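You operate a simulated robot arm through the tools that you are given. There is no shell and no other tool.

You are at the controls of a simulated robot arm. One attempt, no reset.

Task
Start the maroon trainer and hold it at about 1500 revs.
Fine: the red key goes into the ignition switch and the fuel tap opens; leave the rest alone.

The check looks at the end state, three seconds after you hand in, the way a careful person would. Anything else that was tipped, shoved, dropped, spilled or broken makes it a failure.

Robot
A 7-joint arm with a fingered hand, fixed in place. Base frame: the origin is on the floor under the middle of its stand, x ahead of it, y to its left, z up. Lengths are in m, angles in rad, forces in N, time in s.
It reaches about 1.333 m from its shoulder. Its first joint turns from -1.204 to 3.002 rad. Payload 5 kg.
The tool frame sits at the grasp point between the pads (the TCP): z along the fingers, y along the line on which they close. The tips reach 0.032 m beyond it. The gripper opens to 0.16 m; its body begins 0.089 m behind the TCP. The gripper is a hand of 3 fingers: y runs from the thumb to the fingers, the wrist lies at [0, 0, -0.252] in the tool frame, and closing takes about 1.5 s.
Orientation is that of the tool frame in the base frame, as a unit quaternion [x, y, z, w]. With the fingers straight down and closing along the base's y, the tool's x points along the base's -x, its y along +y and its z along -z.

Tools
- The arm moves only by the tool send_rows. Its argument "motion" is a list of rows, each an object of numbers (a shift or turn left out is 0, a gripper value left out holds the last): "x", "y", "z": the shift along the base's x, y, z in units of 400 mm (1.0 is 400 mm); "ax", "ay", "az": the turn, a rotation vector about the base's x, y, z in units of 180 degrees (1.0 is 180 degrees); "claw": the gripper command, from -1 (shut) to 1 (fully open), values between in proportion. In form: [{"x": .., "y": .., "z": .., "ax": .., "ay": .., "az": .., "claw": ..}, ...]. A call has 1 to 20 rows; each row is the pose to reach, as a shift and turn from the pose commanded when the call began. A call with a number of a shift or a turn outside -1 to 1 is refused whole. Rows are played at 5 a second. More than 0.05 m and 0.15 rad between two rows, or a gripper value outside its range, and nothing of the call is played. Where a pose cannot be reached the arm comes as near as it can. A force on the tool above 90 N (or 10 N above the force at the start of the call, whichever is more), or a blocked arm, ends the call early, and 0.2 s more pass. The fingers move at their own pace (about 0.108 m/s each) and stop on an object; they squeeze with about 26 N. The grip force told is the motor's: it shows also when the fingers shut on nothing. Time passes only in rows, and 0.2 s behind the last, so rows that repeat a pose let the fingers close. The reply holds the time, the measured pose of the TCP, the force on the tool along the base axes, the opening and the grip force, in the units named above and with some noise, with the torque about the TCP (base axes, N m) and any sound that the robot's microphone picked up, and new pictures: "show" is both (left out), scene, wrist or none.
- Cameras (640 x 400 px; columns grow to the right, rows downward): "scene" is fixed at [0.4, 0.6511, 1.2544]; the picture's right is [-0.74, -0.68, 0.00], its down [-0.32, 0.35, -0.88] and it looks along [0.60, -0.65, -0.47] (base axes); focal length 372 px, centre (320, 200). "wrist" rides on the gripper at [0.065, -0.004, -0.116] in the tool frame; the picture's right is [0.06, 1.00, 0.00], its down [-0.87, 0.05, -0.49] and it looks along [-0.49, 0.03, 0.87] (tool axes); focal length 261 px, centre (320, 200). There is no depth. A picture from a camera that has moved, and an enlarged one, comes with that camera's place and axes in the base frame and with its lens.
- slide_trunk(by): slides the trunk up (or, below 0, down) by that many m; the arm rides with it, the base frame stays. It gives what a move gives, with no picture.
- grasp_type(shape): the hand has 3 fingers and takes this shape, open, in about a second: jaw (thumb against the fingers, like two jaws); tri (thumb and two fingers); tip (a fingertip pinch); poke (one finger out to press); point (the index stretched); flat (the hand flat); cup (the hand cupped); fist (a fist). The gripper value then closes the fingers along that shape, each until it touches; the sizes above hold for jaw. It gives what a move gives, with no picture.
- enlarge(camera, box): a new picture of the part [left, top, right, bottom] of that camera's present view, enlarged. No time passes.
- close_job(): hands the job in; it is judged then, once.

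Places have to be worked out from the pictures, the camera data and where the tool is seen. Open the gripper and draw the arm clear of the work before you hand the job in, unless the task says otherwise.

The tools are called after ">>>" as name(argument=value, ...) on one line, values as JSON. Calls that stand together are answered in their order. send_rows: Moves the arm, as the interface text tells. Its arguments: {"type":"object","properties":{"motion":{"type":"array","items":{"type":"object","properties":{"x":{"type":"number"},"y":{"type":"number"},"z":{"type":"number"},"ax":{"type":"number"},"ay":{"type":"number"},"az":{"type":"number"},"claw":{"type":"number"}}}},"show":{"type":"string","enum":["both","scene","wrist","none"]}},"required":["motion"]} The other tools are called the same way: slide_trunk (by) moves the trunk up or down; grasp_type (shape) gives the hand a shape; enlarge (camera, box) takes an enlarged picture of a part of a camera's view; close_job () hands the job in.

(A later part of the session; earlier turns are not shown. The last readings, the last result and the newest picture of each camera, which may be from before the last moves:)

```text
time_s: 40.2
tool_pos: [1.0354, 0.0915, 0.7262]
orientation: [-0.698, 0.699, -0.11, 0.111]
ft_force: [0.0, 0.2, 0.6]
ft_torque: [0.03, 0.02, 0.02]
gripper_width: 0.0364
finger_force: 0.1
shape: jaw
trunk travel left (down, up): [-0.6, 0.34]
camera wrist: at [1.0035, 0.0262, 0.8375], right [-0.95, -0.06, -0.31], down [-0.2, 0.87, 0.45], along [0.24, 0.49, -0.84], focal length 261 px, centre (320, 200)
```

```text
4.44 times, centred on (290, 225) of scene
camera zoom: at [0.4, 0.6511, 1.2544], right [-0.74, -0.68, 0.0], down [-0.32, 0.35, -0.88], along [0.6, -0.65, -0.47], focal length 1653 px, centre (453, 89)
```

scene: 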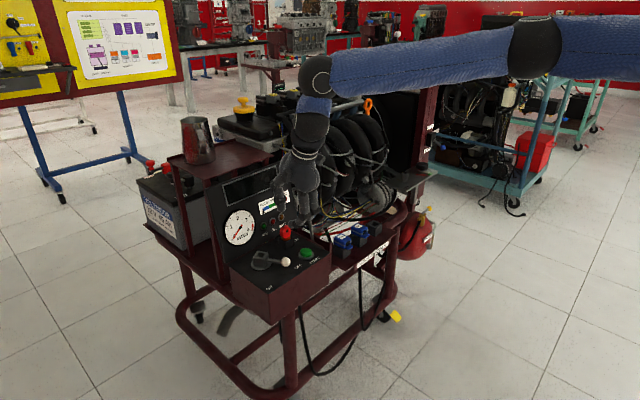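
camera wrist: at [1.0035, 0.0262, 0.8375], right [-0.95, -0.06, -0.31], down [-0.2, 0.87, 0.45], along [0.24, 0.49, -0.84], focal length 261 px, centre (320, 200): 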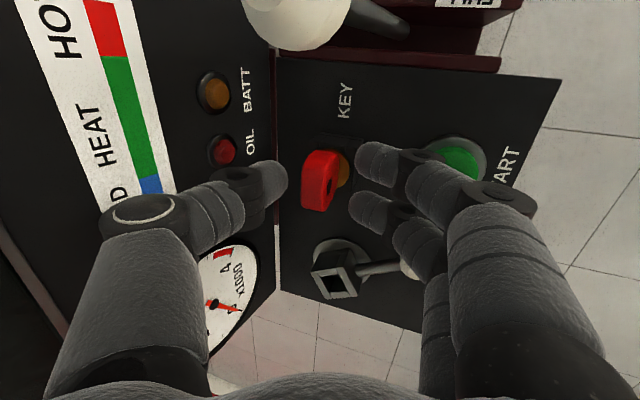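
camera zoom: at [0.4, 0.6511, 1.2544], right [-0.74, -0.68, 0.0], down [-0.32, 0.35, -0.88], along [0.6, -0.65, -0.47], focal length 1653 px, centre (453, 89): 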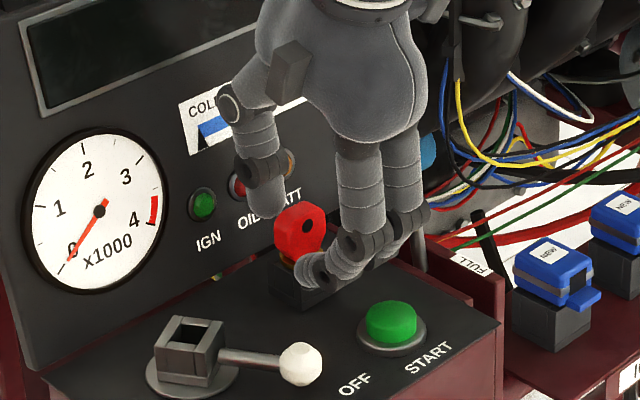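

The bow is between thumb and fingers with similar gaps and no contact forces. Now I'll close on it.

>>> send_rows(motion=[{"claw": -0.75}, {"claw": -0.9}, {"claw": -1}, {"claw": -1}, {"claw": -1}, {"claw": -1}], show="wrist")

>>> enlarge(camera="wrist", box=[220, 100, 420, 260])

>>> enlarge(camera="scene", box=[240, 180, 340, 270])

```text
time_s: 41.6
tool_pos: [1.035, 0.0905, 0.7273]
orientation: [-0.698, 0.699, -0.111, 0.11]
ft_force: [-1.9, 0.0, 0.7]
ft_torque: [-0.01, 0.17, 0.0]
gripper_width: 0.0106
finger_force: 26.6
shape: jaw
trunk travel left (down, up): [-0.6, 0.34]
camera wrist: at [1.0031, 0.0264, 0.8381], right [-0.95, -0.06, -0.31], down [-0.2, 0.87, 0.45], along [0.24, 0.49, -0.84], focal length 261 px, centre (320, 200)
```

wrist: 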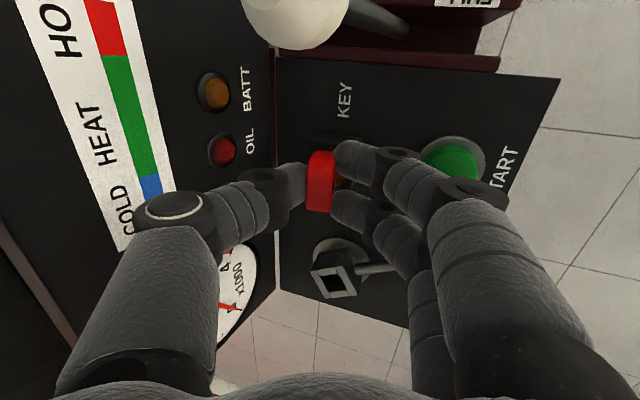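

```text
2.50 times, centred on (320, 180) of wrist
camera zoom: at [1.0031, 0.0264, 0.8381], right [-0.95, -0.06, -0.31], down [-0.2, 0.87, 0.45], along [0.24, 0.49, -0.84], focal length 652 px, centre (320, 250)
```

zoom: 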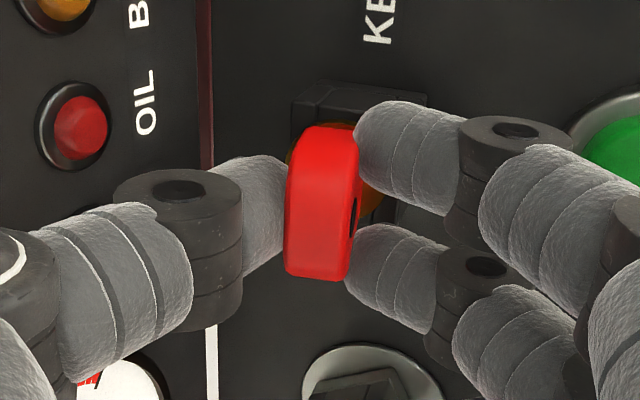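

```text
4.44 times, centred on (290, 225) of scene
camera zoom: at [0.4, 0.6511, 1.2544], right [-0.74, -0.68, 0.0], down [-0.32, 0.35, -0.88], along [0.6, -0.65, -0.47], focal length 1653 px, centre (453, 89)
```

zoom: 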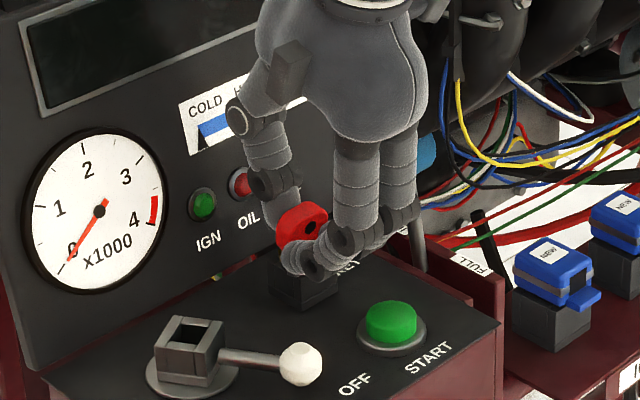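

The bow is gripped (10.6 mm), but it looks to have leaned a little with the hand's tilt. I'll zoom in to see how far before lifting.

>>> enlarge(camera="scene", box=[290, 215, 330, 255])

>>> enlarge(camera="scene", box=[270, 220, 310, 255])

>>> enlarge(camera="wrist", box=[295, 125, 365, 225])

```text
10.00 times, centred on (310, 235) of scene
camera zoom: at [0.4, 0.6511, 1.2544], right [-0.74, -0.68, 0.0], down [-0.32, 0.35, -0.88], along [0.6, -0.65, -0.47], focal length 3718 px, centre (420, -150)
```

zoom: 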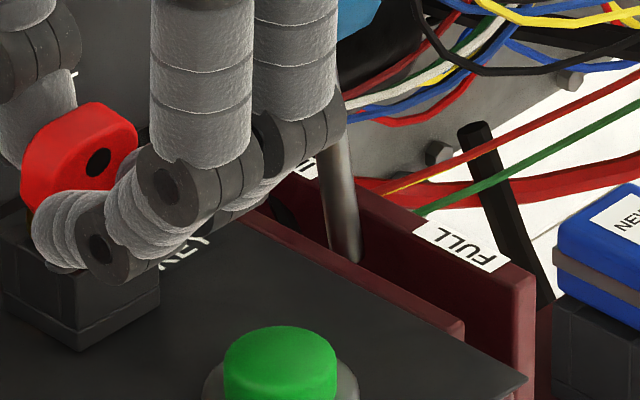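

```text
11.43 times, centred on (290, 238) of scene
camera zoom: at [0.4, 0.6511, 1.2544], right [-0.74, -0.68, 0.0], down [-0.32, 0.35, -0.88], along [0.6, -0.65, -0.47], focal length 4250 px, centre (663, -229)
```

zoom: 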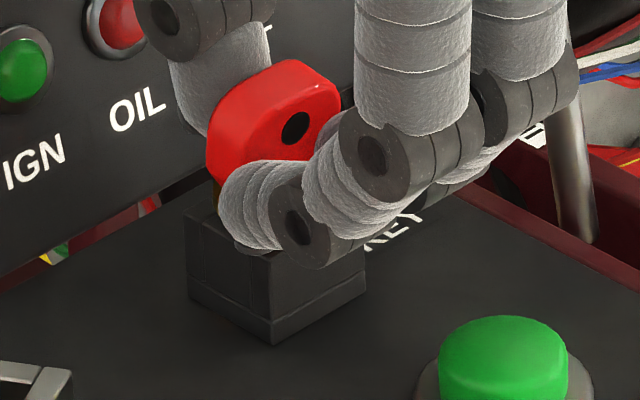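

```text
4.00 times, centred on (330, 175) of wrist
camera zoom: at [1.0031, 0.0264, 0.8381], right [-0.95, -0.06, -0.31], down [-0.2, 0.87, 0.45], along [0.24, 0.49, -0.84], focal length 1043 px, centre (280, 300)
```

zoom: 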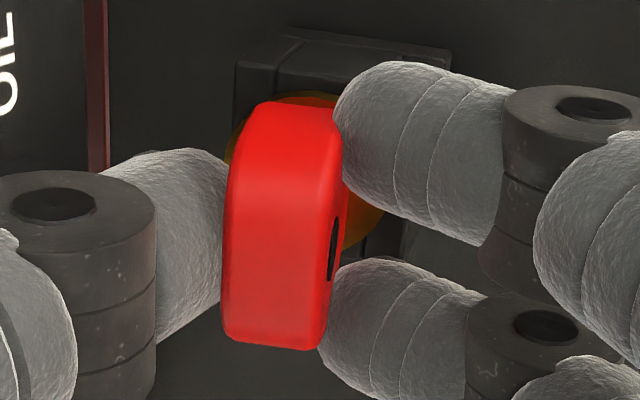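

The tilt is slight, with the hole moved only about 2 mm. I'll lift straight up slowly and watch the force.

>>> send_rows(motion=[{"z": 0.015}, {"z": 0.03}, {"z": 0.045}], show="none")

>>> enlarge(camera="scene", box=[265, 215, 315, 260])

```text
time_s: 42.4
tool_pos: [1.0351, 0.0921, 0.7451]
orientation: [0.699, -0.698, 0.11, -0.111]
ft_force: [0.2, -0.1, -0.3]
ft_torque: [-0.02, -0.05, -0.04]
gripper_width: 0.0108
finger_force: 26.3
shape: jaw
trunk travel left (down, up): [-0.6, 0.34]
```

```text
8.89 times, centred on (290, 238) of scene
camera zoom: at [0.4, 0.6511, 1.2544], right [-0.74, -0.68, 0.0], down [-0.32, 0.35, -0.88], along [0.6, -0.65, -0.47], focal length 3305 px, centre (587, -133)
```

zoom: 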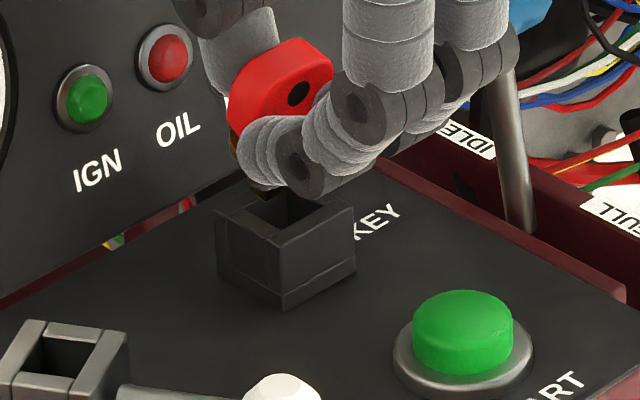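

The key is coming out freely and the empty holder is visible. I'll lift it well clear.

>>> send_rows(motion=[{"z": 0.04}, {"z": 0.08}, {"z": 0.12}, {"z": 0.15}], show="wrist")

>>> enlarge(camera="scene", box=[260, 180, 320, 250])

>>> enlarge(camera="wrist", box=[260, 100, 400, 230])

```text
time_s: 43.4
tool_pos: [1.0358, 0.0908, 0.8047]
orientation: [-0.698, 0.699, -0.112, 0.111]
ft_force: [-0.2, -1.0, -0.8]
ft_torque: [0.01, -0.02, 0.01]
gripper_width: 0.0109
finger_force: 26.0
shape: jaw
trunk travel left (down, up): [-0.6, 0.34]
camera wrist: at [1.0037, 0.0257, 0.9164], right [-0.95, -0.06, -0.31], down [-0.2, 0.87, 0.45], along [0.24, 0.49, -0.84], focal length 261 px, centre (320, 200)
```

wrist: 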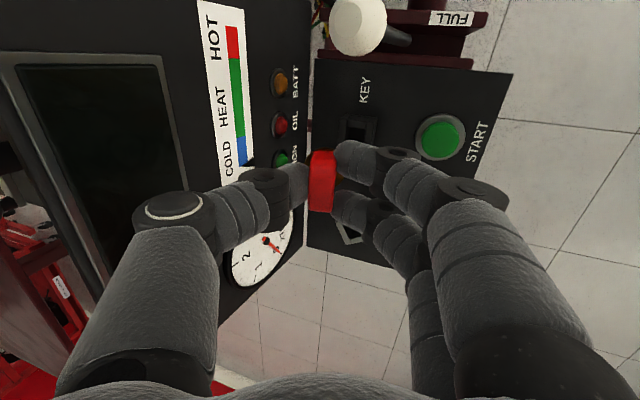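

```text
5.71 times, centred on (290, 215) of scene
camera zoom: at [0.4, 0.6511, 1.2544], right [-0.74, -0.68, 0.0], down [-0.32, 0.35, -0.88], along [0.6, -0.65, -0.47], focal length 2125 px, centre (491, 114)
```

zoom: 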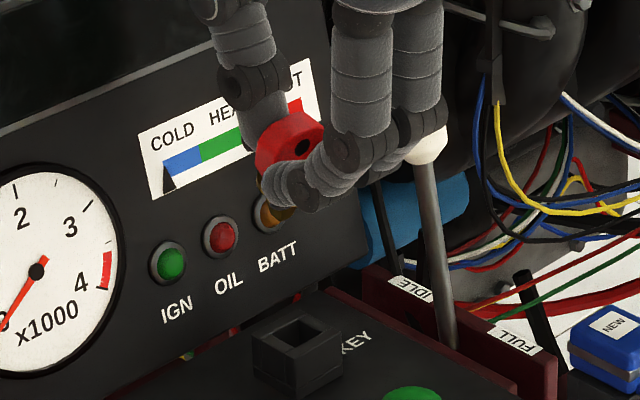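

```text
3.08 times, centred on (330, 165) of wrist
camera zoom: at [1.0037, 0.0257, 0.9164], right [-0.95, -0.06, -0.31], down [-0.2, 0.87, 0.45], along [0.24, 0.49, -0.84], focal length 802 px, centre (289, 308)
```

zoom: 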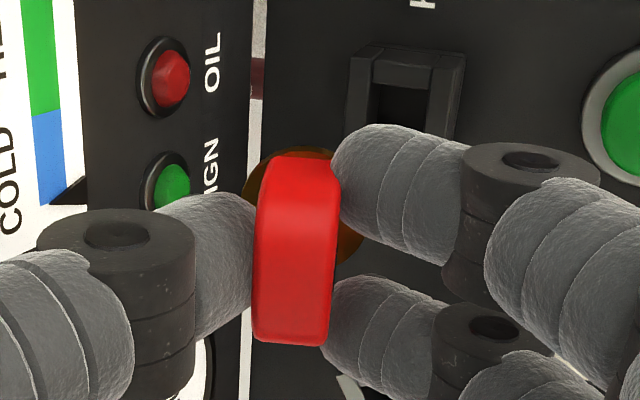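

In the wrist view the bow is edge-on, so it sits square to the fingers and in line with the hand's axis. The socket centre is at about (1.030, 0.189), top z≈0.687, turned about 29.5°. I'll move away from the panel and bring the hand upright again.

>>> send_rows(motion=[{"x": -0.03, "y": 0.0, "z": 0.03, "ay": 0.02}, {"x": -0.06, "y": 0.02, "z": 0.05, "ay": 0.04}, {"x": -0.09, "y": 0.05, "z": 0.06, "ay": 0.06}, {"x": -0.1, "y": 0.08, "z": 0.06, "ay": 0.08}, {"x": -0.1, "y": 0.1, "z": 0.06, "ay": 0.1}, {"x": -0.1, "y": 0.1, "z": 0.06, "ay": 0.1}], show="wrist")

>>> enlarge(camera="scene", box=[240, 150, 330, 250])

>>> enlarge(camera="wrist", box=[240, 90, 400, 230])

```text
time_s: 44.8
tool_pos: [0.9962, 0.1311, 0.8291]
orientation: [-0.706, 0.708, 0.0, 0.0]
ft_force: [0.4, -0.2, -0.5]
ft_torque: [-0.02, 0.02, -0.01]
gripper_width: 0.0107
finger_force: 26.0
shape: jaw
out of reach, approached as far as the arm can: row 5
trunk travel left (down, up): [-0.6, 0.34]
camera wrist: at [0.9995, 0.0664, 0.9456], right [-1.0, -0.06, 0.0], down [-0.05, 0.87, 0.49], along [-0.03, 0.49, -0.87], focal length 261 px, centre (320, 200)
```

wrist: 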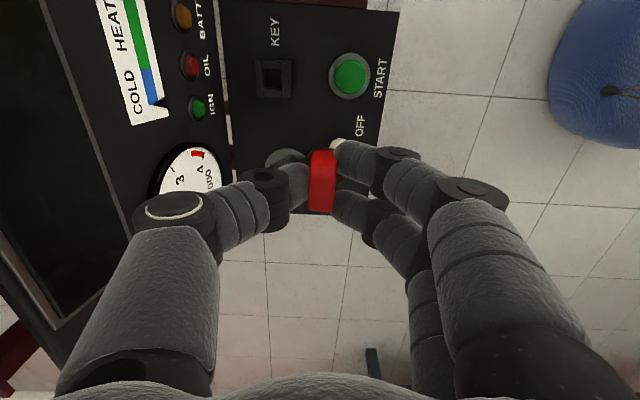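

```text
4.00 times, centred on (285, 200) of scene
camera zoom: at [0.4, 0.6511, 1.2544], right [-0.74, -0.68, 0.0], down [-0.32, 0.35, -0.88], along [0.6, -0.65, -0.47], focal length 1487 px, centre (460, 200)
```

zoom: 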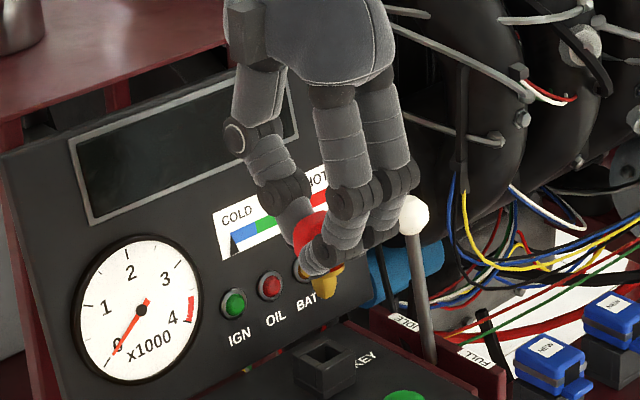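

```text
2.86 times, centred on (320, 160) of wrist
camera zoom: at [0.9995, 0.0664, 0.9456], right [-1.0, -0.06, 0.0], down [-0.05, 0.87, 0.49], along [-0.03, 0.49, -0.87], focal length 745 px, centre (320, 314)
```

zoom: 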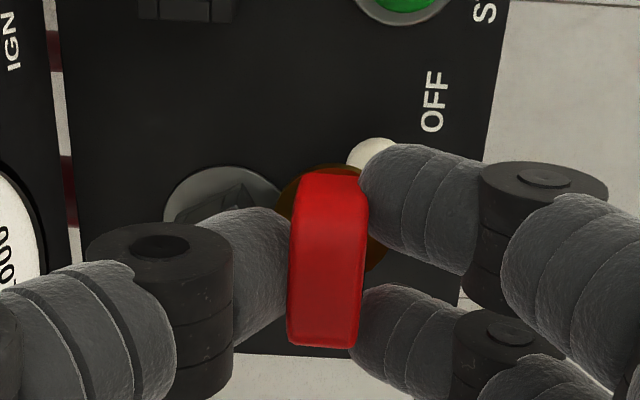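

The key hangs straight, with its brass shank pointing down, but the arm reported its reach limit here. I'll back off and up with the key, then lower the trunk 0.3 m so I have comfortable reach at the socket.

>>> send_rows(motion=[{"x": -0.06, "z": 0.09}, {"x": -0.12, "z": 0.18}, {"x": -0.18, "z": 0.27}, {"x": -0.25, "z": 0.36}, {"x": -0.32, "z": 0.45}, {"x": -0.39, "z": 0.54}, {"x": -0.45, "z": 0.63}, {"x": -0.5, "z": 0.72}, {"x": -0.5, "z": 0.75}], show="none")

>>> slide_trunk(by=-0.15)

```text
time_s: 46.8
tool_pos: [0.7952, 0.1304, 1.1293]
orientation: [-0.706, 0.708, 0.001, 0.0]
ft_force: [-0.4, 0.4, -1.1]
ft_torque: [0.02, 0.02, -0.04]
gripper_width: 0.0107
finger_force: 26.0
shape: jaw
trunk travel left (down, up): [-0.6, 0.34]
```

```text
time_s: 48.5
tool_pos: [0.796, 0.1309, 0.9787]
orientation: [0.708, -0.707, 0.0, 0.0]
ft_force: [0.0, -0.5, -0.7]
ft_torque: [-0.01, -0.02, 0.0]
gripper_width: 0.0106
finger_force: 25.6
shape: jaw
trunk travel left (down, up): [-0.45, 0.49]
```

The trunk slide lowers the hand as expected and the key is still held. One more 0.12 m down gives more reach margin; the area under the hand is clear.

>>> slide_trunk(by=-0.12)

>>> send_rows(motion=[{"y": 0.01}])

```text
time_s: 50.0
tool_pos: [0.7958, 0.1309, 0.8584]
orientation: [0.707, -0.707, 0.0, 0.0]
ft_force: [-0.2, 0.5, -0.8]
ft_torque: [0.02, 0.0, 0.0]
gripper_width: 0.0107
finger_force: 26.9
shape: jaw
trunk travel left (down, up): [-0.33, 0.61]
```

```text
time_s: 50.5
tool_pos: [0.7946, 0.1354, 0.8597]
orientation: [0.707, -0.707, 0.0, 0.0]
ft_force: [-0.4, 0.1, -0.1]
ft_torque: [0.0, 0.0, 0.02]
gripper_width: 0.0105
finger_force: 25.6
shape: jaw
trunk travel left (down, up): [-0.33, 0.61]
camera wrist: at [0.7995, 0.0699, 0.975], right [-1.0, -0.06, 0.0], down [-0.05, 0.87, 0.49], along [-0.03, 0.49, -0.87], focal length 261 px, centre (320, 200)
```

scene: 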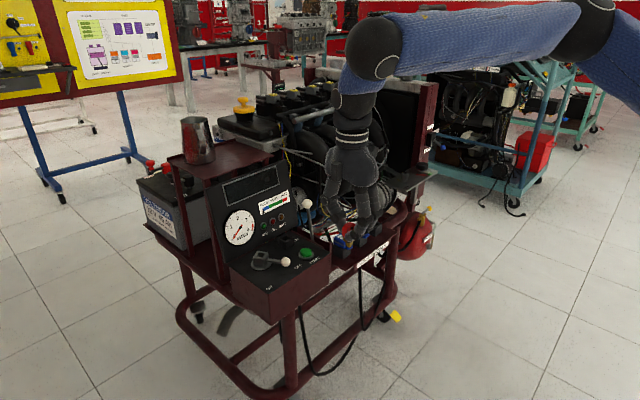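
wrist: 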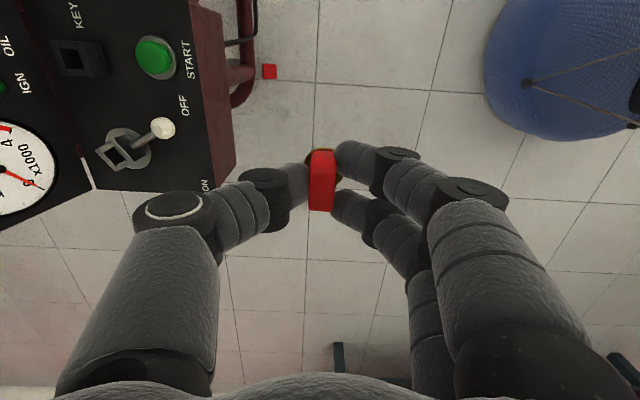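

I'll zoom in on the key in the hand to check how the shank hangs.

>>> enlarge(camera="scene", box=[325, 205, 375, 260])

>>> enlarge(camera="wrist", box=[270, 120, 370, 230])

>>> enlarge(camera="wrist", box=[80, 90, 200, 200])

```text
7.27 times, centred on (350, 232) of scene
camera zoom: at [0.4, 0.6511, 1.2544], right [-0.74, -0.68, 0.0], down [-0.32, 0.35, -0.88], along [0.6, -0.65, -0.47], focal length 2704 px, centre (102, -36)
```

zoom: 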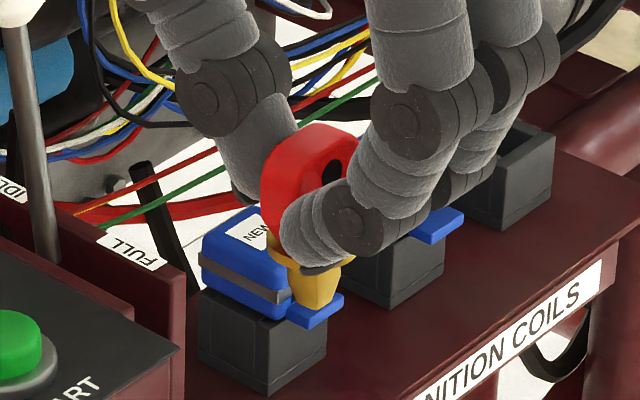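

```text
3.64 times, centred on (320, 175) of wrist
camera zoom: at [0.7995, 0.0699, 0.975], right [-1.0, -0.06, 0.0], down [-0.05, 0.87, 0.49], along [-0.03, 0.49, -0.87], focal length 948 px, centre (320, 291)
```

zoom: 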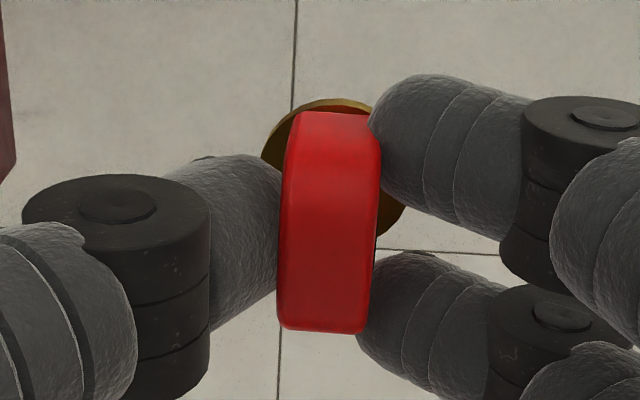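

```text
3.64 times, centred on (140, 145) of wrist
camera zoom: at [0.7995, 0.0699, 0.975], right [-1.0, -0.06, 0.0], down [-0.05, 0.87, 0.49], along [-0.03, 0.49, -0.87], focal length 948 px, centre (974, 400)
```

zoom: 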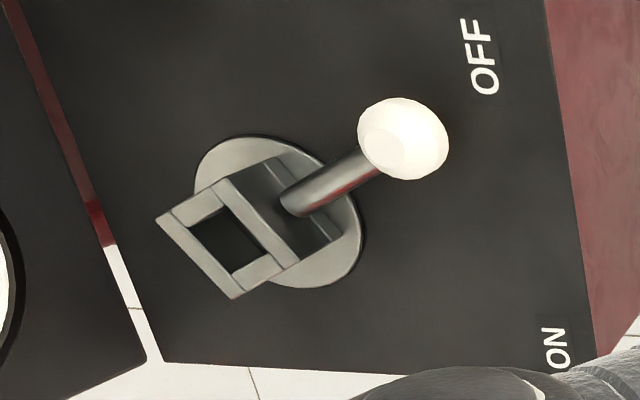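

I'll use the same view to measure both the empty holder and the socket, so that the relative offset is accurate.

>>> enlarge(camera="wrist", box=[40, 20, 120, 90])

>>> enlarge(camera="wrist", box=[90, 120, 170, 190])

>>> enlarge(camera="scene", box=[245, 225, 305, 275])

```text
5.71 times, centred on (80, 55) of wrist
camera zoom: at [0.7995, 0.0699, 0.975], right [-1.0, -0.06, 0.0], down [-0.05, 0.87, 0.49], along [-0.03, 0.49, -0.87], focal length 1489 px, centre (1691, 1029)
```

zoom: 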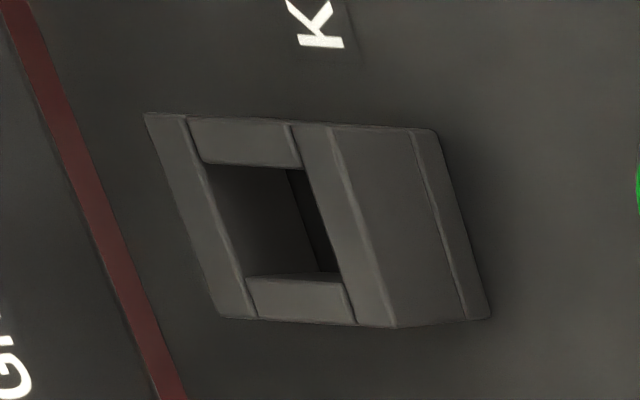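

```text
5.71 times, centred on (130, 155) of wrist
camera zoom: at [0.7995, 0.0699, 0.975], right [-1.0, -0.06, 0.0], down [-0.05, 0.87, 0.49], along [-0.03, 0.49, -0.87], focal length 1489 px, centre (1406, 457)
```

zoom: 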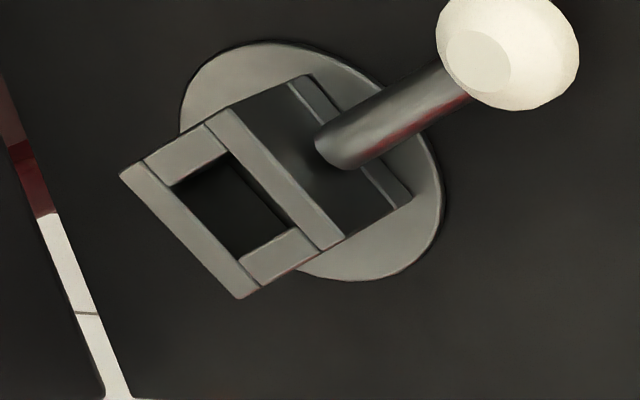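

```text
8.00 times, centred on (275, 250) of scene
camera zoom: at [0.4, 0.6511, 1.2544], right [-0.74, -0.68, 0.0], down [-0.32, 0.35, -0.88], along [0.6, -0.65, -0.47], focal length 2975 px, centre (680, -200)
```

zoom: 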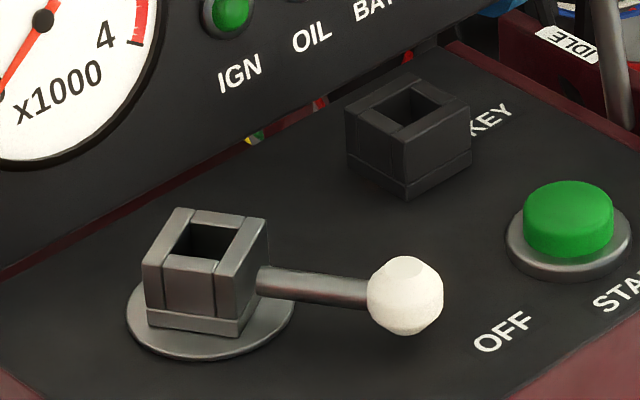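

Both views agree: the socket is at (1.031, 0.1885, 0.686), offset (-0.013, +0.099) from the holder. I'll carry the key over the socket while turning it +29.5°, staying about 5 cm above.

>>> send_rows(motion=[{"x": 0.08, "y": 0.02, "z": -0.01, "az": 0.03}, {"x": 0.16, "y": 0.04, "z": -0.02, "az": 0.06}, {"x": 0.24, "y": 0.06, "z": -0.03, "az": 0.09}, {"x": 0.32, "y": 0.08, "z": -0.04, "az": 0.12}, {"x": 0.4, "y": 0.1, "z": -0.05, "az": 0.15}, {"x": 0.48, "y": 0.12, "z": -0.06, "az": 0.164}, {"x": 0.55, "y": 0.13, "z": -0.07, "az": 0.164}, {"x": 0.592, "y": 0.1365, "z": -0.075, "az": 0.164}])

>>> enlarge(camera="wrist", box=[240, 60, 420, 240])

>>> enlarge(camera="scene", box=[220, 170, 320, 280])

```text
time_s: 52.2
tool_pos: [0.9699, 0.1821, 0.8263]
orientation: [0.864, -0.503, 0.0, 0.0]
ft_force: [-0.6, -0.1, -0.4]
ft_torque: [0.0, -0.02, 0.02]
gripper_width: 0.0107
finger_force: 25.9
shape: jaw
out of reach, approached as far as the arm can: row 6, 7, 8
trunk travel left (down, up): [-0.33, 0.61]
camera wrist: at [1.0051, 0.1288, 0.9424], right [-0.84, -0.55, 0.0], down [-0.48, 0.73, 0.49], along [-0.27, 0.41, -0.87], focal length 261 px, centre (320, 200)
```

scene: 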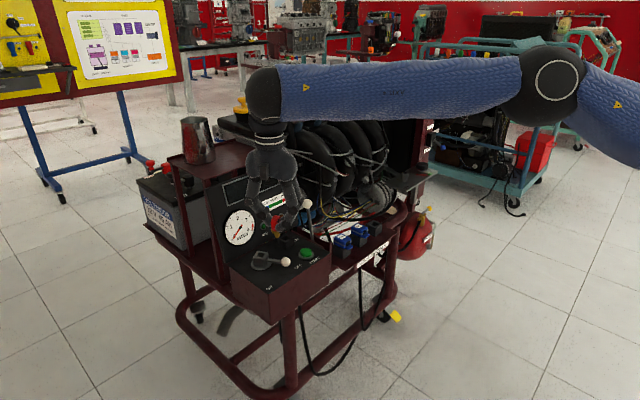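
wrist: 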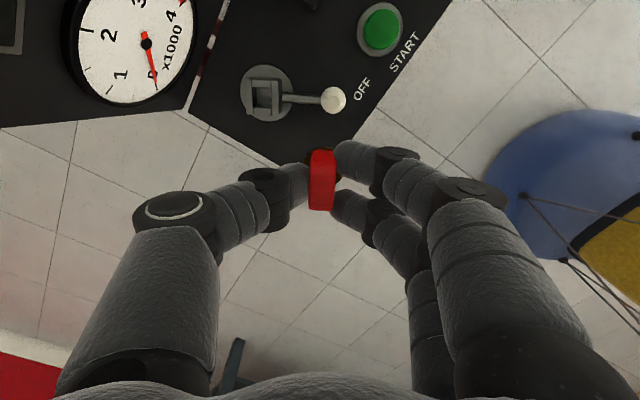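

```text
2.22 times, centred on (330, 150) of wrist
camera zoom: at [1.0051, 0.1288, 0.9424], right [-0.84, -0.55, 0.0], down [-0.48, 0.73, 0.49], along [-0.27, 0.41, -0.87], focal length 579 px, centre (298, 311)
```

zoom: 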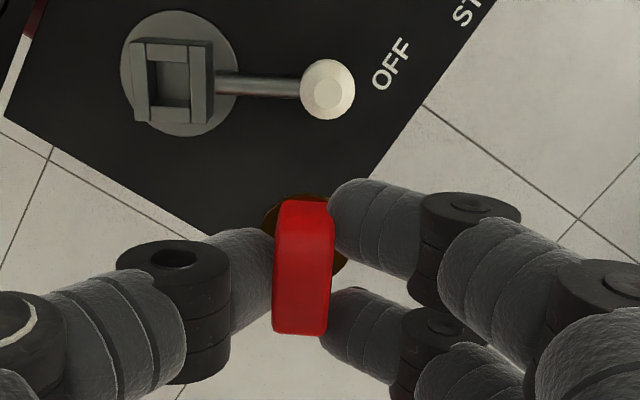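

```text
3.64 times, centred on (270, 225) of scene
camera zoom: at [0.4, 0.6511, 1.2544], right [-0.74, -0.68, 0.0], down [-0.32, 0.35, -0.88], along [0.6, -0.65, -0.47], focal length 1352 px, centre (502, 109)
```

zoom: 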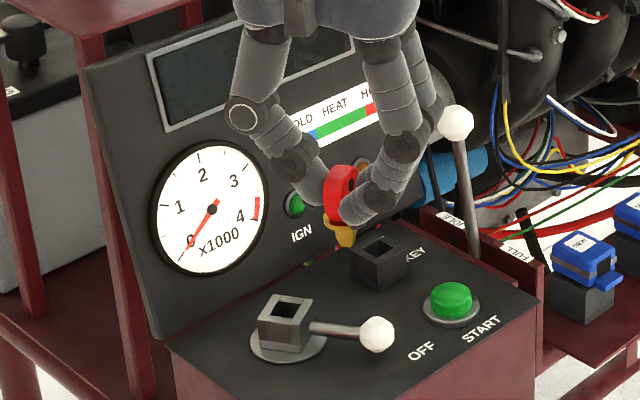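

The arm ran out of reach at x≈0.97, because its shoulder is now too low relative to the wrist. Nothing was touched and the key is still held. I'll raise the trunk instead (the hand just rises into free space), which brings the shoulder level with the wrist.

>>> slide_trunk(by=0.36)

>>> send_rows(motion=[{"x": 0.0}])

```text
time_s: 55.8
tool_pos: [0.9703, 0.1822, 1.1866]
orientation: [0.864, -0.503, 0.0, 0.0]
ft_force: [0.3, -0.3, 0.2]
ft_torque: [0.0, 0.02, -0.01]
gripper_width: 0.0103
finger_force: 25.8
shape: jaw
trunk travel left (down, up): [-0.69, 0.25]
```

```text
time_s: 56.1
tool_pos: [0.9695, 0.1837, 1.1866]
orientation: [0.864, -0.504, 0.0, -0.001]
ft_force: [0.8, -0.6, 0.9]
ft_torque: [0.03, 0.0, 0.03]
gripper_width: 0.0104
finger_force: 25.6
shape: jaw
trunk travel left (down, up): [-0.69, 0.25]
camera wrist: at [1.0051, 0.1282, 1.3026], right [-0.84, -0.55, 0.0], down [-0.47, 0.73, 0.49], along [-0.27, 0.41, -0.87], focal length 261 px, centre (320, 200)
```

scene: 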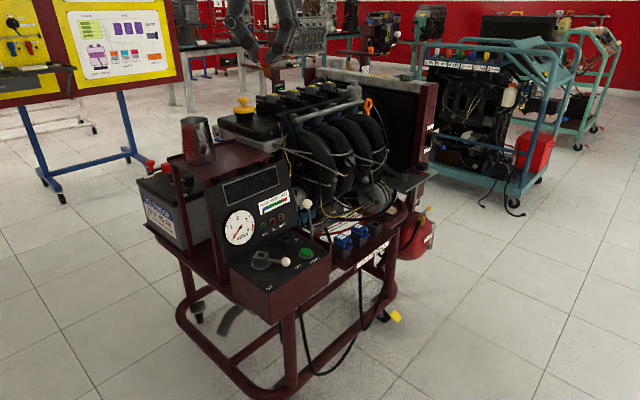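
wrist: 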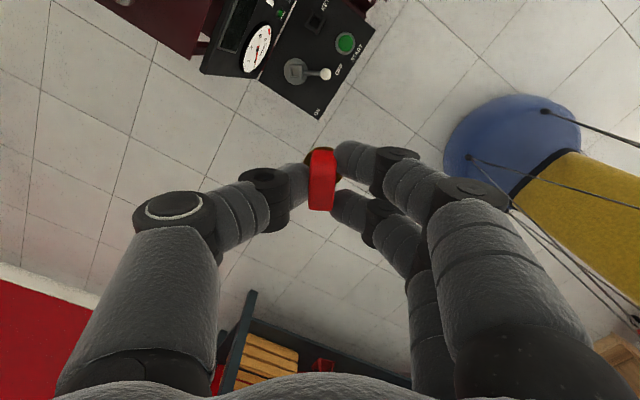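

Now I'll descend towards the socket from above, keeping the +119.5° yaw.

>>> send_rows(motion=[{"x": 0.02, "y": 0.005, "z": -0.1}, {"x": 0.04, "y": 0.01, "z": -0.2}, {"x": 0.06, "y": 0.015, "z": -0.3}, {"x": 0.08, "y": 0.017, "z": -0.4}, {"x": 0.1, "y": 0.017, "z": -0.5}, {"x": 0.12, "y": 0.017, "z": -0.6}, {"x": 0.14, "y": 0.017, "z": -0.7}, {"x": 0.15, "y": 0.017, "z": -0.8}, {"x": 0.15, "y": 0.017, "z": -0.87}])

>>> enlarge(camera="wrist", box=[240, 60, 420, 240])

>>> enlarge(camera="scene", box=[220, 170, 320, 280])

```text
time_s: 58.1
tool_pos: [0.9969, 0.1765, 0.8435]
orientation: [0.864, -0.504, 0.002, -0.003]
ft_force: [-0.5, 0.4, -0.2]
ft_torque: [0.0, 0.01, 0.01]
gripper_width: 0.0102
finger_force: 26.3
shape: jaw
out of reach, approached as far as the arm can: row 4, 5, 6, 7, 8, 9
trunk travel left (down, up): [-0.69, 0.25]
camera wrist: at [1.032, 0.1223, 0.9591], right [-0.84, -0.54, -0.01], down [-0.48, 0.73, 0.49], along [-0.26, 0.42, -0.87], focal length 261 px, centre (320, 200)
```

scene: 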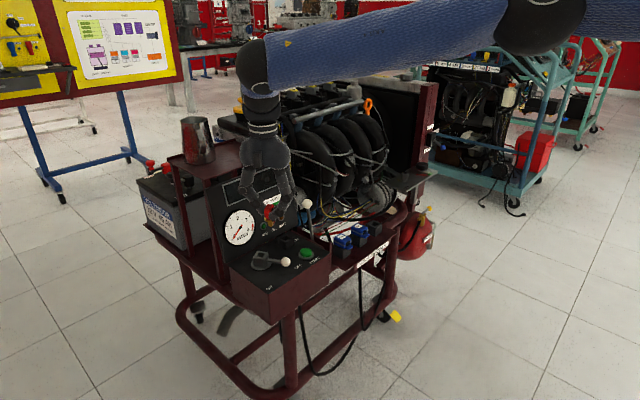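
wrist: 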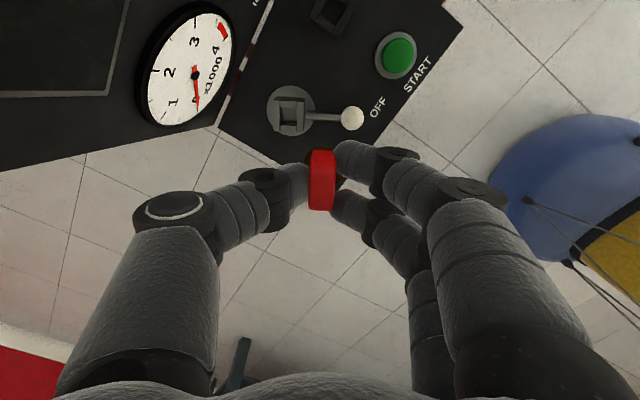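

```text
2.22 times, centred on (330, 150) of wrist
camera zoom: at [1.032, 0.1223, 0.9591], right [-0.84, -0.54, -0.01], down [-0.48, 0.73, 0.49], along [-0.26, 0.42, -0.87], focal length 579 px, centre (298, 311)
```

zoom: 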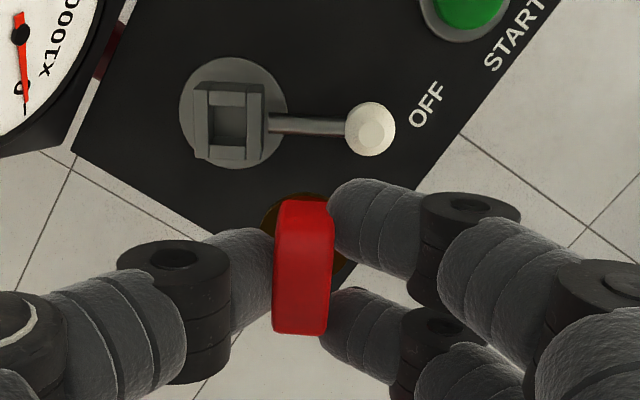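

```text
3.64 times, centred on (270, 225) of scene
camera zoom: at [0.4, 0.6511, 1.2544], right [-0.74, -0.68, 0.0], down [-0.32, 0.35, -0.88], along [0.6, -0.65, -0.47], focal length 1352 px, centre (502, 109)
```

zoom: 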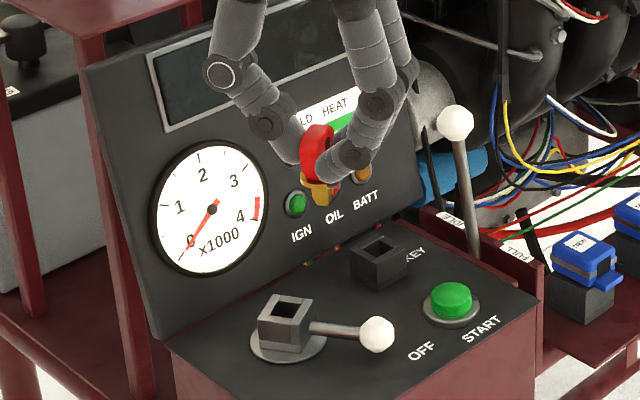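

The arm's wrist limit is about 1.018 m from a shoulder at z≈1.10 (trunk zero), so a perfectly upright hand can't quite reach the socket. A 9° lean brings it within reach, and the holder already tolerated that much tilt. I'll rise and back off first, then lower the trunk 0.2 m to the best height.

>>> send_rows(motion=[{"x": -0.05, "z": 0.05}, {"x": -0.1, "z": 0.12}, {"x": -0.15, "z": 0.2}, {"x": -0.15, "z": 0.3}, {"x": -0.15, "z": 0.4}, {"x": -0.15, "z": 0.5}, {"x": -0.15, "z": 0.6}], show="none")

>>> slide_trunk(by=-0.2)

```text
time_s: 59.8
tool_pos: [0.9352, 0.1778, 1.0847]
orientation: [0.864, -0.503, 0.0, -0.001]
ft_force: [-0.3, -0.6, -0.7]
ft_torque: [0.03, -0.02, 0.02]
gripper_width: 0.0104
finger_force: 26.1
shape: jaw
trunk travel left (down, up): [-0.69, 0.25]
```

```text
time_s: 61.9
tool_pos: [0.9351, 0.1786, 0.8822]
orientation: [0.864, -0.503, 0.001, 0.0]
ft_force: [0.1, 0.5, 0.8]
ft_torque: [0.01, 0.03, 0.0]
gripper_width: 0.0107
finger_force: 26.5
shape: jaw
trunk travel left (down, up): [-0.49, 0.45]
```

The base pose resets to the actual reached one, which is good to know. Now I'll apply the 9° lean and move to a point 10 cm up the insertion axis.

>>> send_rows(motion=[{"x": 0.02, "y": 0.003, "z": -0.01, "ax": 0.003, "ay": -0.0164}, {"x": 0.06, "y": 0.006, "z": -0.04, "ax": 0.006, "ay": -0.0328}, {"x": 0.1, "y": 0.01, "z": -0.07, "ax": 0.009, "ay": -0.0492}, {"x": 0.14, "y": 0.014, "z": -0.1, "ax": 0.009, "ay": -0.0492}, {"x": 0.18, "y": 0.018, "z": -0.13, "ax": 0.009, "ay": -0.0492}, {"x": 0.18, "y": 0.018, "z": -0.13, "ax": 0.009, "ay": -0.0492}])

>>> enlarge(camera="wrist", box=[240, 60, 420, 240])

>>> enlarge(camera="scene", box=[230, 180, 310, 280])

```text
time_s: 63.3
tool_pos: [1.0093, 0.1854, 0.8312]
orientation: [0.861, -0.503, 0.06, -0.051]
ft_force: [0.5, -0.5, -0.1]
ft_torque: [-0.05, 0.02, -0.01]
gripper_width: 0.0106
finger_force: 26.2
shape: jaw
trunk travel left (down, up): [-0.49, 0.45]
camera wrist: at [1.0257, 0.1274, 0.9499], right [-0.83, -0.54, -0.15], down [-0.55, 0.72, 0.43], along [-0.13, 0.44, -0.89], focal length 261 px, centre (320, 200)
```

scene: 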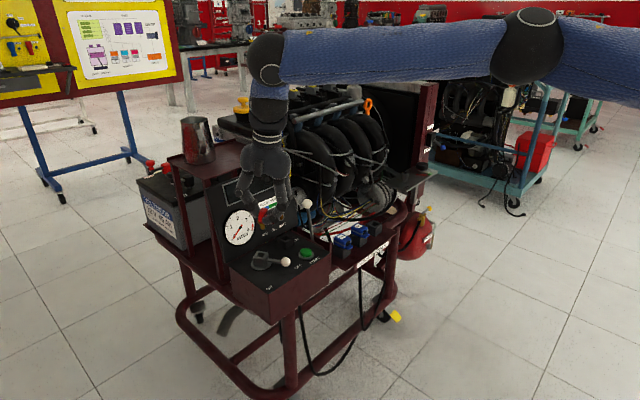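
wrist: 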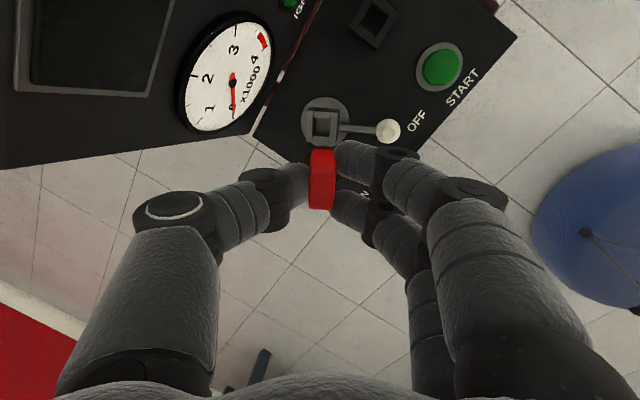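

```text
2.22 times, centred on (330, 150) of wrist
camera zoom: at [1.0257, 0.1274, 0.9499], right [-0.83, -0.54, -0.15], down [-0.55, 0.72, 0.43], along [-0.13, 0.44, -0.89], focal length 579 px, centre (298, 311)
```

zoom: 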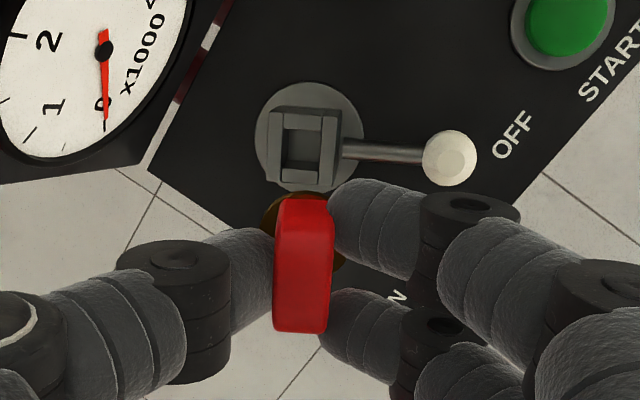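

```text
4.00 times, centred on (270, 230) of scene
camera zoom: at [0.4, 0.6511, 1.2544], right [-0.74, -0.68, 0.0], down [-0.32, 0.35, -0.88], along [0.6, -0.65, -0.47], focal length 1487 px, centre (520, 80)
```

zoom: 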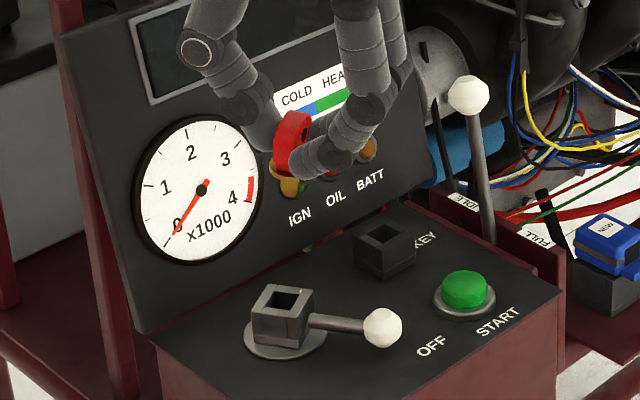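

Yaw and tilt are good and there's no reach warning; the socket appears square to the key. I'll descend along the axis to about 2.5 cm above the socket and recheck.

>>> send_rows(motion=[{"x": 0.005, "y": 0.0005, "z": -0.04}, {"x": 0.01, "y": 0.001, "z": -0.08}, {"x": 0.0155, "y": 0.0015, "z": -0.1235}, {"x": 0.0155, "y": 0.0015, "z": -0.1235}], show="wrist")

>>> enlarge(camera="wrist", box=[260, 90, 400, 230])

>>> enlarge(camera="scene", box=[240, 215, 300, 275])

```text
time_s: 64.3
tool_pos: [1.0138, 0.1861, 0.7817]
orientation: [0.861, -0.502, 0.06, -0.051]
ft_force: [0.0, 0.1, -0.7]
ft_torque: [-0.01, -0.02, 0.0]
gripper_width: 0.0104
finger_force: 26.1
shape: jaw
trunk travel left (down, up): [-0.49, 0.45]
camera wrist: at [1.0314, 0.1286, 0.9006], right [-0.83, -0.54, -0.15], down [-0.55, 0.72, 0.43], along [-0.13, 0.44, -0.89], focal length 261 px, centre (320, 200)
```

wrist: 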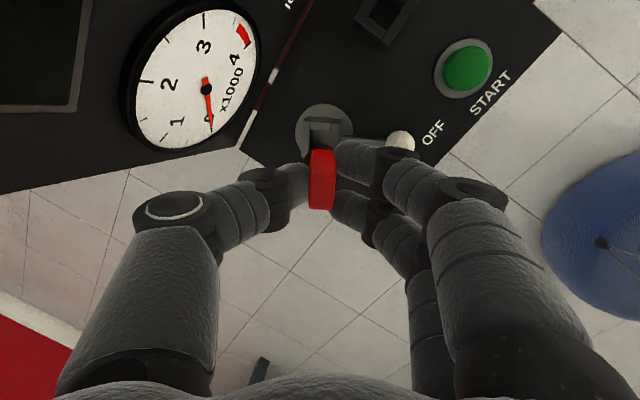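

```text
2.86 times, centred on (330, 160) of wrist
camera zoom: at [1.0314, 0.1286, 0.9006], right [-0.83, -0.54, -0.15], down [-0.55, 0.72, 0.43], along [-0.13, 0.44, -0.89], focal length 745 px, centre (291, 314)
```

zoom: 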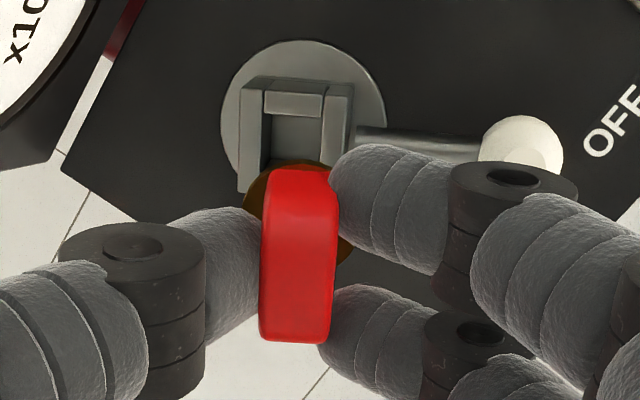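

```text
6.67 times, centred on (270, 245) of scene
camera zoom: at [0.4, 0.6511, 1.2544], right [-0.74, -0.68, 0.0], down [-0.32, 0.35, -0.88], along [0.6, -0.65, -0.47], focal length 2479 px, centre (653, -100)
```

zoom: 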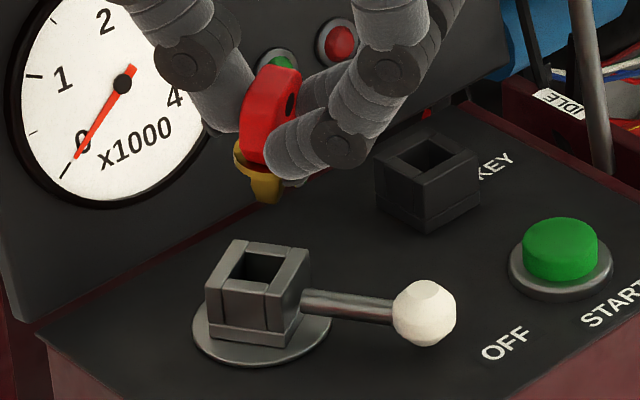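

Scene and wrist views agree that the key axis and socket are aligned within about 1 mm, and the shank is about 16 mm long. I'll descend along the axis until the tip is just at the mouth of the socket.

>>> send_rows(motion=[{"x": 0.0045, "y": 0.0008, "z": -0.0288}, {"x": 0.009, "y": 0.0016, "z": -0.0576}, {"x": 0.0135, "y": 0.0024, "z": -0.0865}, {"x": 0.0135, "y": 0.0024, "z": -0.0865}], show="wrist")

>>> enlarge(camera="wrist", box=[260, 90, 400, 230])

>>> enlarge(camera="scene", box=[240, 225, 290, 275])

```text
time_s: 65.3
tool_pos: [1.0186, 0.1866, 0.7474]
orientation: [0.861, -0.503, 0.06, -0.051]
ft_force: [0.0, 0.4, -0.9]
ft_torque: [0.02, 0.0, -0.02]
gripper_width: 0.0105
finger_force: 26.1
shape: jaw
trunk travel left (down, up): [-0.49, 0.45]
camera wrist: at [1.0367, 0.13, 0.8656], right [-0.83, -0.54, -0.14], down [-0.55, 0.72, 0.43], along [-0.13, 0.44, -0.89], focal length 261 px, centre (320, 200)
```

wrist: 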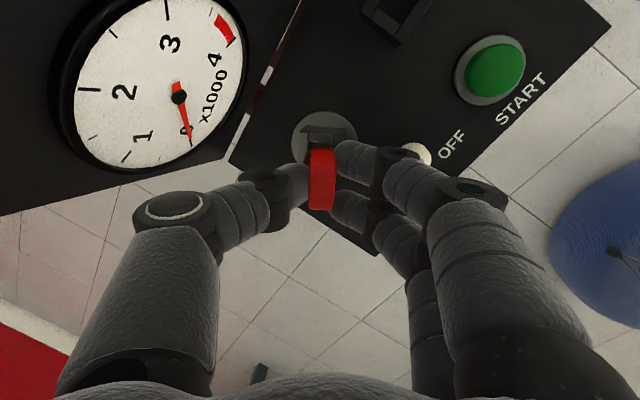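

```text
2.86 times, centred on (330, 160) of wrist
camera zoom: at [1.0367, 0.13, 0.8656], right [-0.83, -0.54, -0.14], down [-0.55, 0.72, 0.43], along [-0.13, 0.44, -0.89], focal length 745 px, centre (291, 314)
```

zoom: 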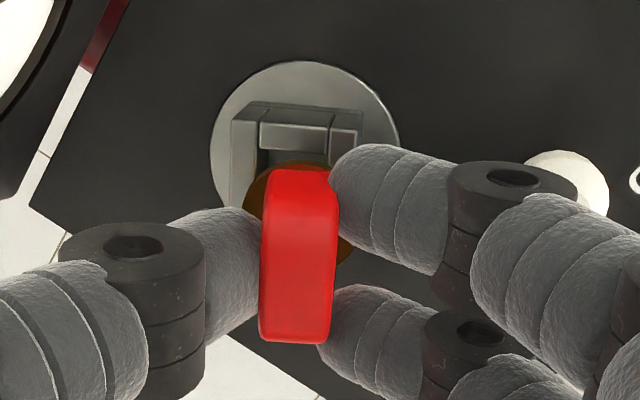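

```text
8.00 times, centred on (265, 250) of scene
camera zoom: at [0.4, 0.6511, 1.2544], right [-0.74, -0.68, 0.0], down [-0.32, 0.35, -0.88], along [0.6, -0.65, -0.47], focal length 2975 px, centre (760, -200)
```

zoom: 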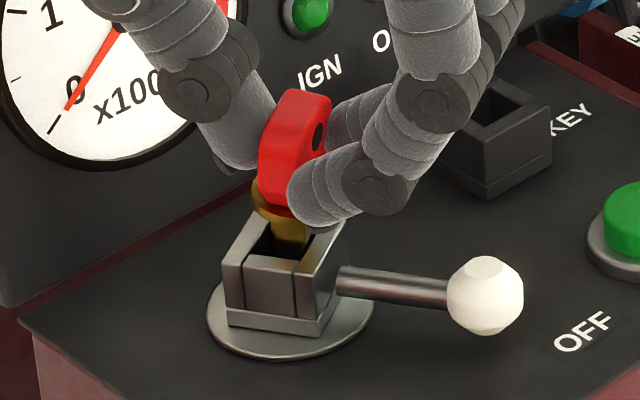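

The shank tip is inside the socket's mouth with no contact force. I'll continue down along the axis about 1.5 cm to seat it.

>>> send_rows(motion=[{"x": 0.002, "y": 0.0004, "z": -0.0125}, {"x": 0.004, "y": 0.0008, "z": -0.025}, {"x": 0.006, "y": 0.0011, "z": -0.0375}, {"x": 0.006, "y": 0.0011, "z": -0.0375}], show="none")

>>> enlarge(camera="scene", box=[240, 225, 290, 275])

```text
time_s: 66.3
tool_pos: [1.0219, 0.1875, 0.732]
orientation: [0.861, -0.503, 0.06, -0.052]
ft_force: [1.0, 0.7, -0.3]
ft_torque: [0.04, -0.08, 0.0]
gripper_width: 0.0106
finger_force: 25.8
shape: jaw
trunk travel left (down, up): [-0.49, 0.45]
```

```text
8.00 times, centred on (265, 250) of scene
camera zoom: at [0.4, 0.6511, 1.2544], right [-0.74, -0.68, 0.0], down [-0.32, 0.35, -0.88], along [0.6, -0.65, -0.47], focal length 2975 px, centre (760, -200)
```

zoom: 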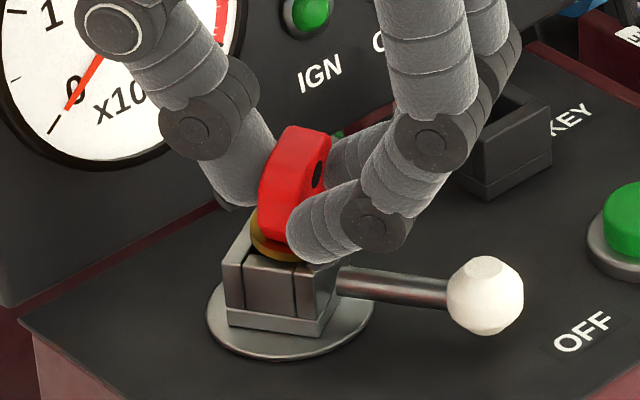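

Nearly seated, with the collar almost on the socket's rim. I'll go down a few more millimetres and watch for contact.

>>> send_rows(motion=[{"z": -0.005}, {"z": -0.01}, {"z": -0.015}], show="none")

>>> enlarge(camera="scene", box=[245, 225, 285, 265])

```text
time_s: 67.1
tool_pos: [1.0206, 0.1877, 0.7281]
orientation: [0.861, -0.503, 0.062, -0.053]
ft_force: [6.8, 1.8, 19.8]
ft_torque: [0.04, -0.13, 0.02]
gripper_width: 0.0115
finger_force: 26.3
shape: jaw
trunk travel left (down, up): [-0.49, 0.45]
```

```text
10.00 times, centred on (265, 245) of scene
camera zoom: at [0.4, 0.6511, 1.2544], right [-0.74, -0.68, 0.0], down [-0.32, 0.35, -0.88], along [0.6, -0.65, -0.47], focal length 3718 px, centre (870, -250)
```

zoom: 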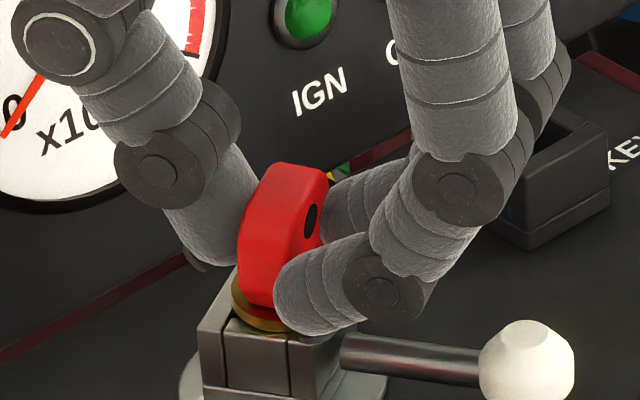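

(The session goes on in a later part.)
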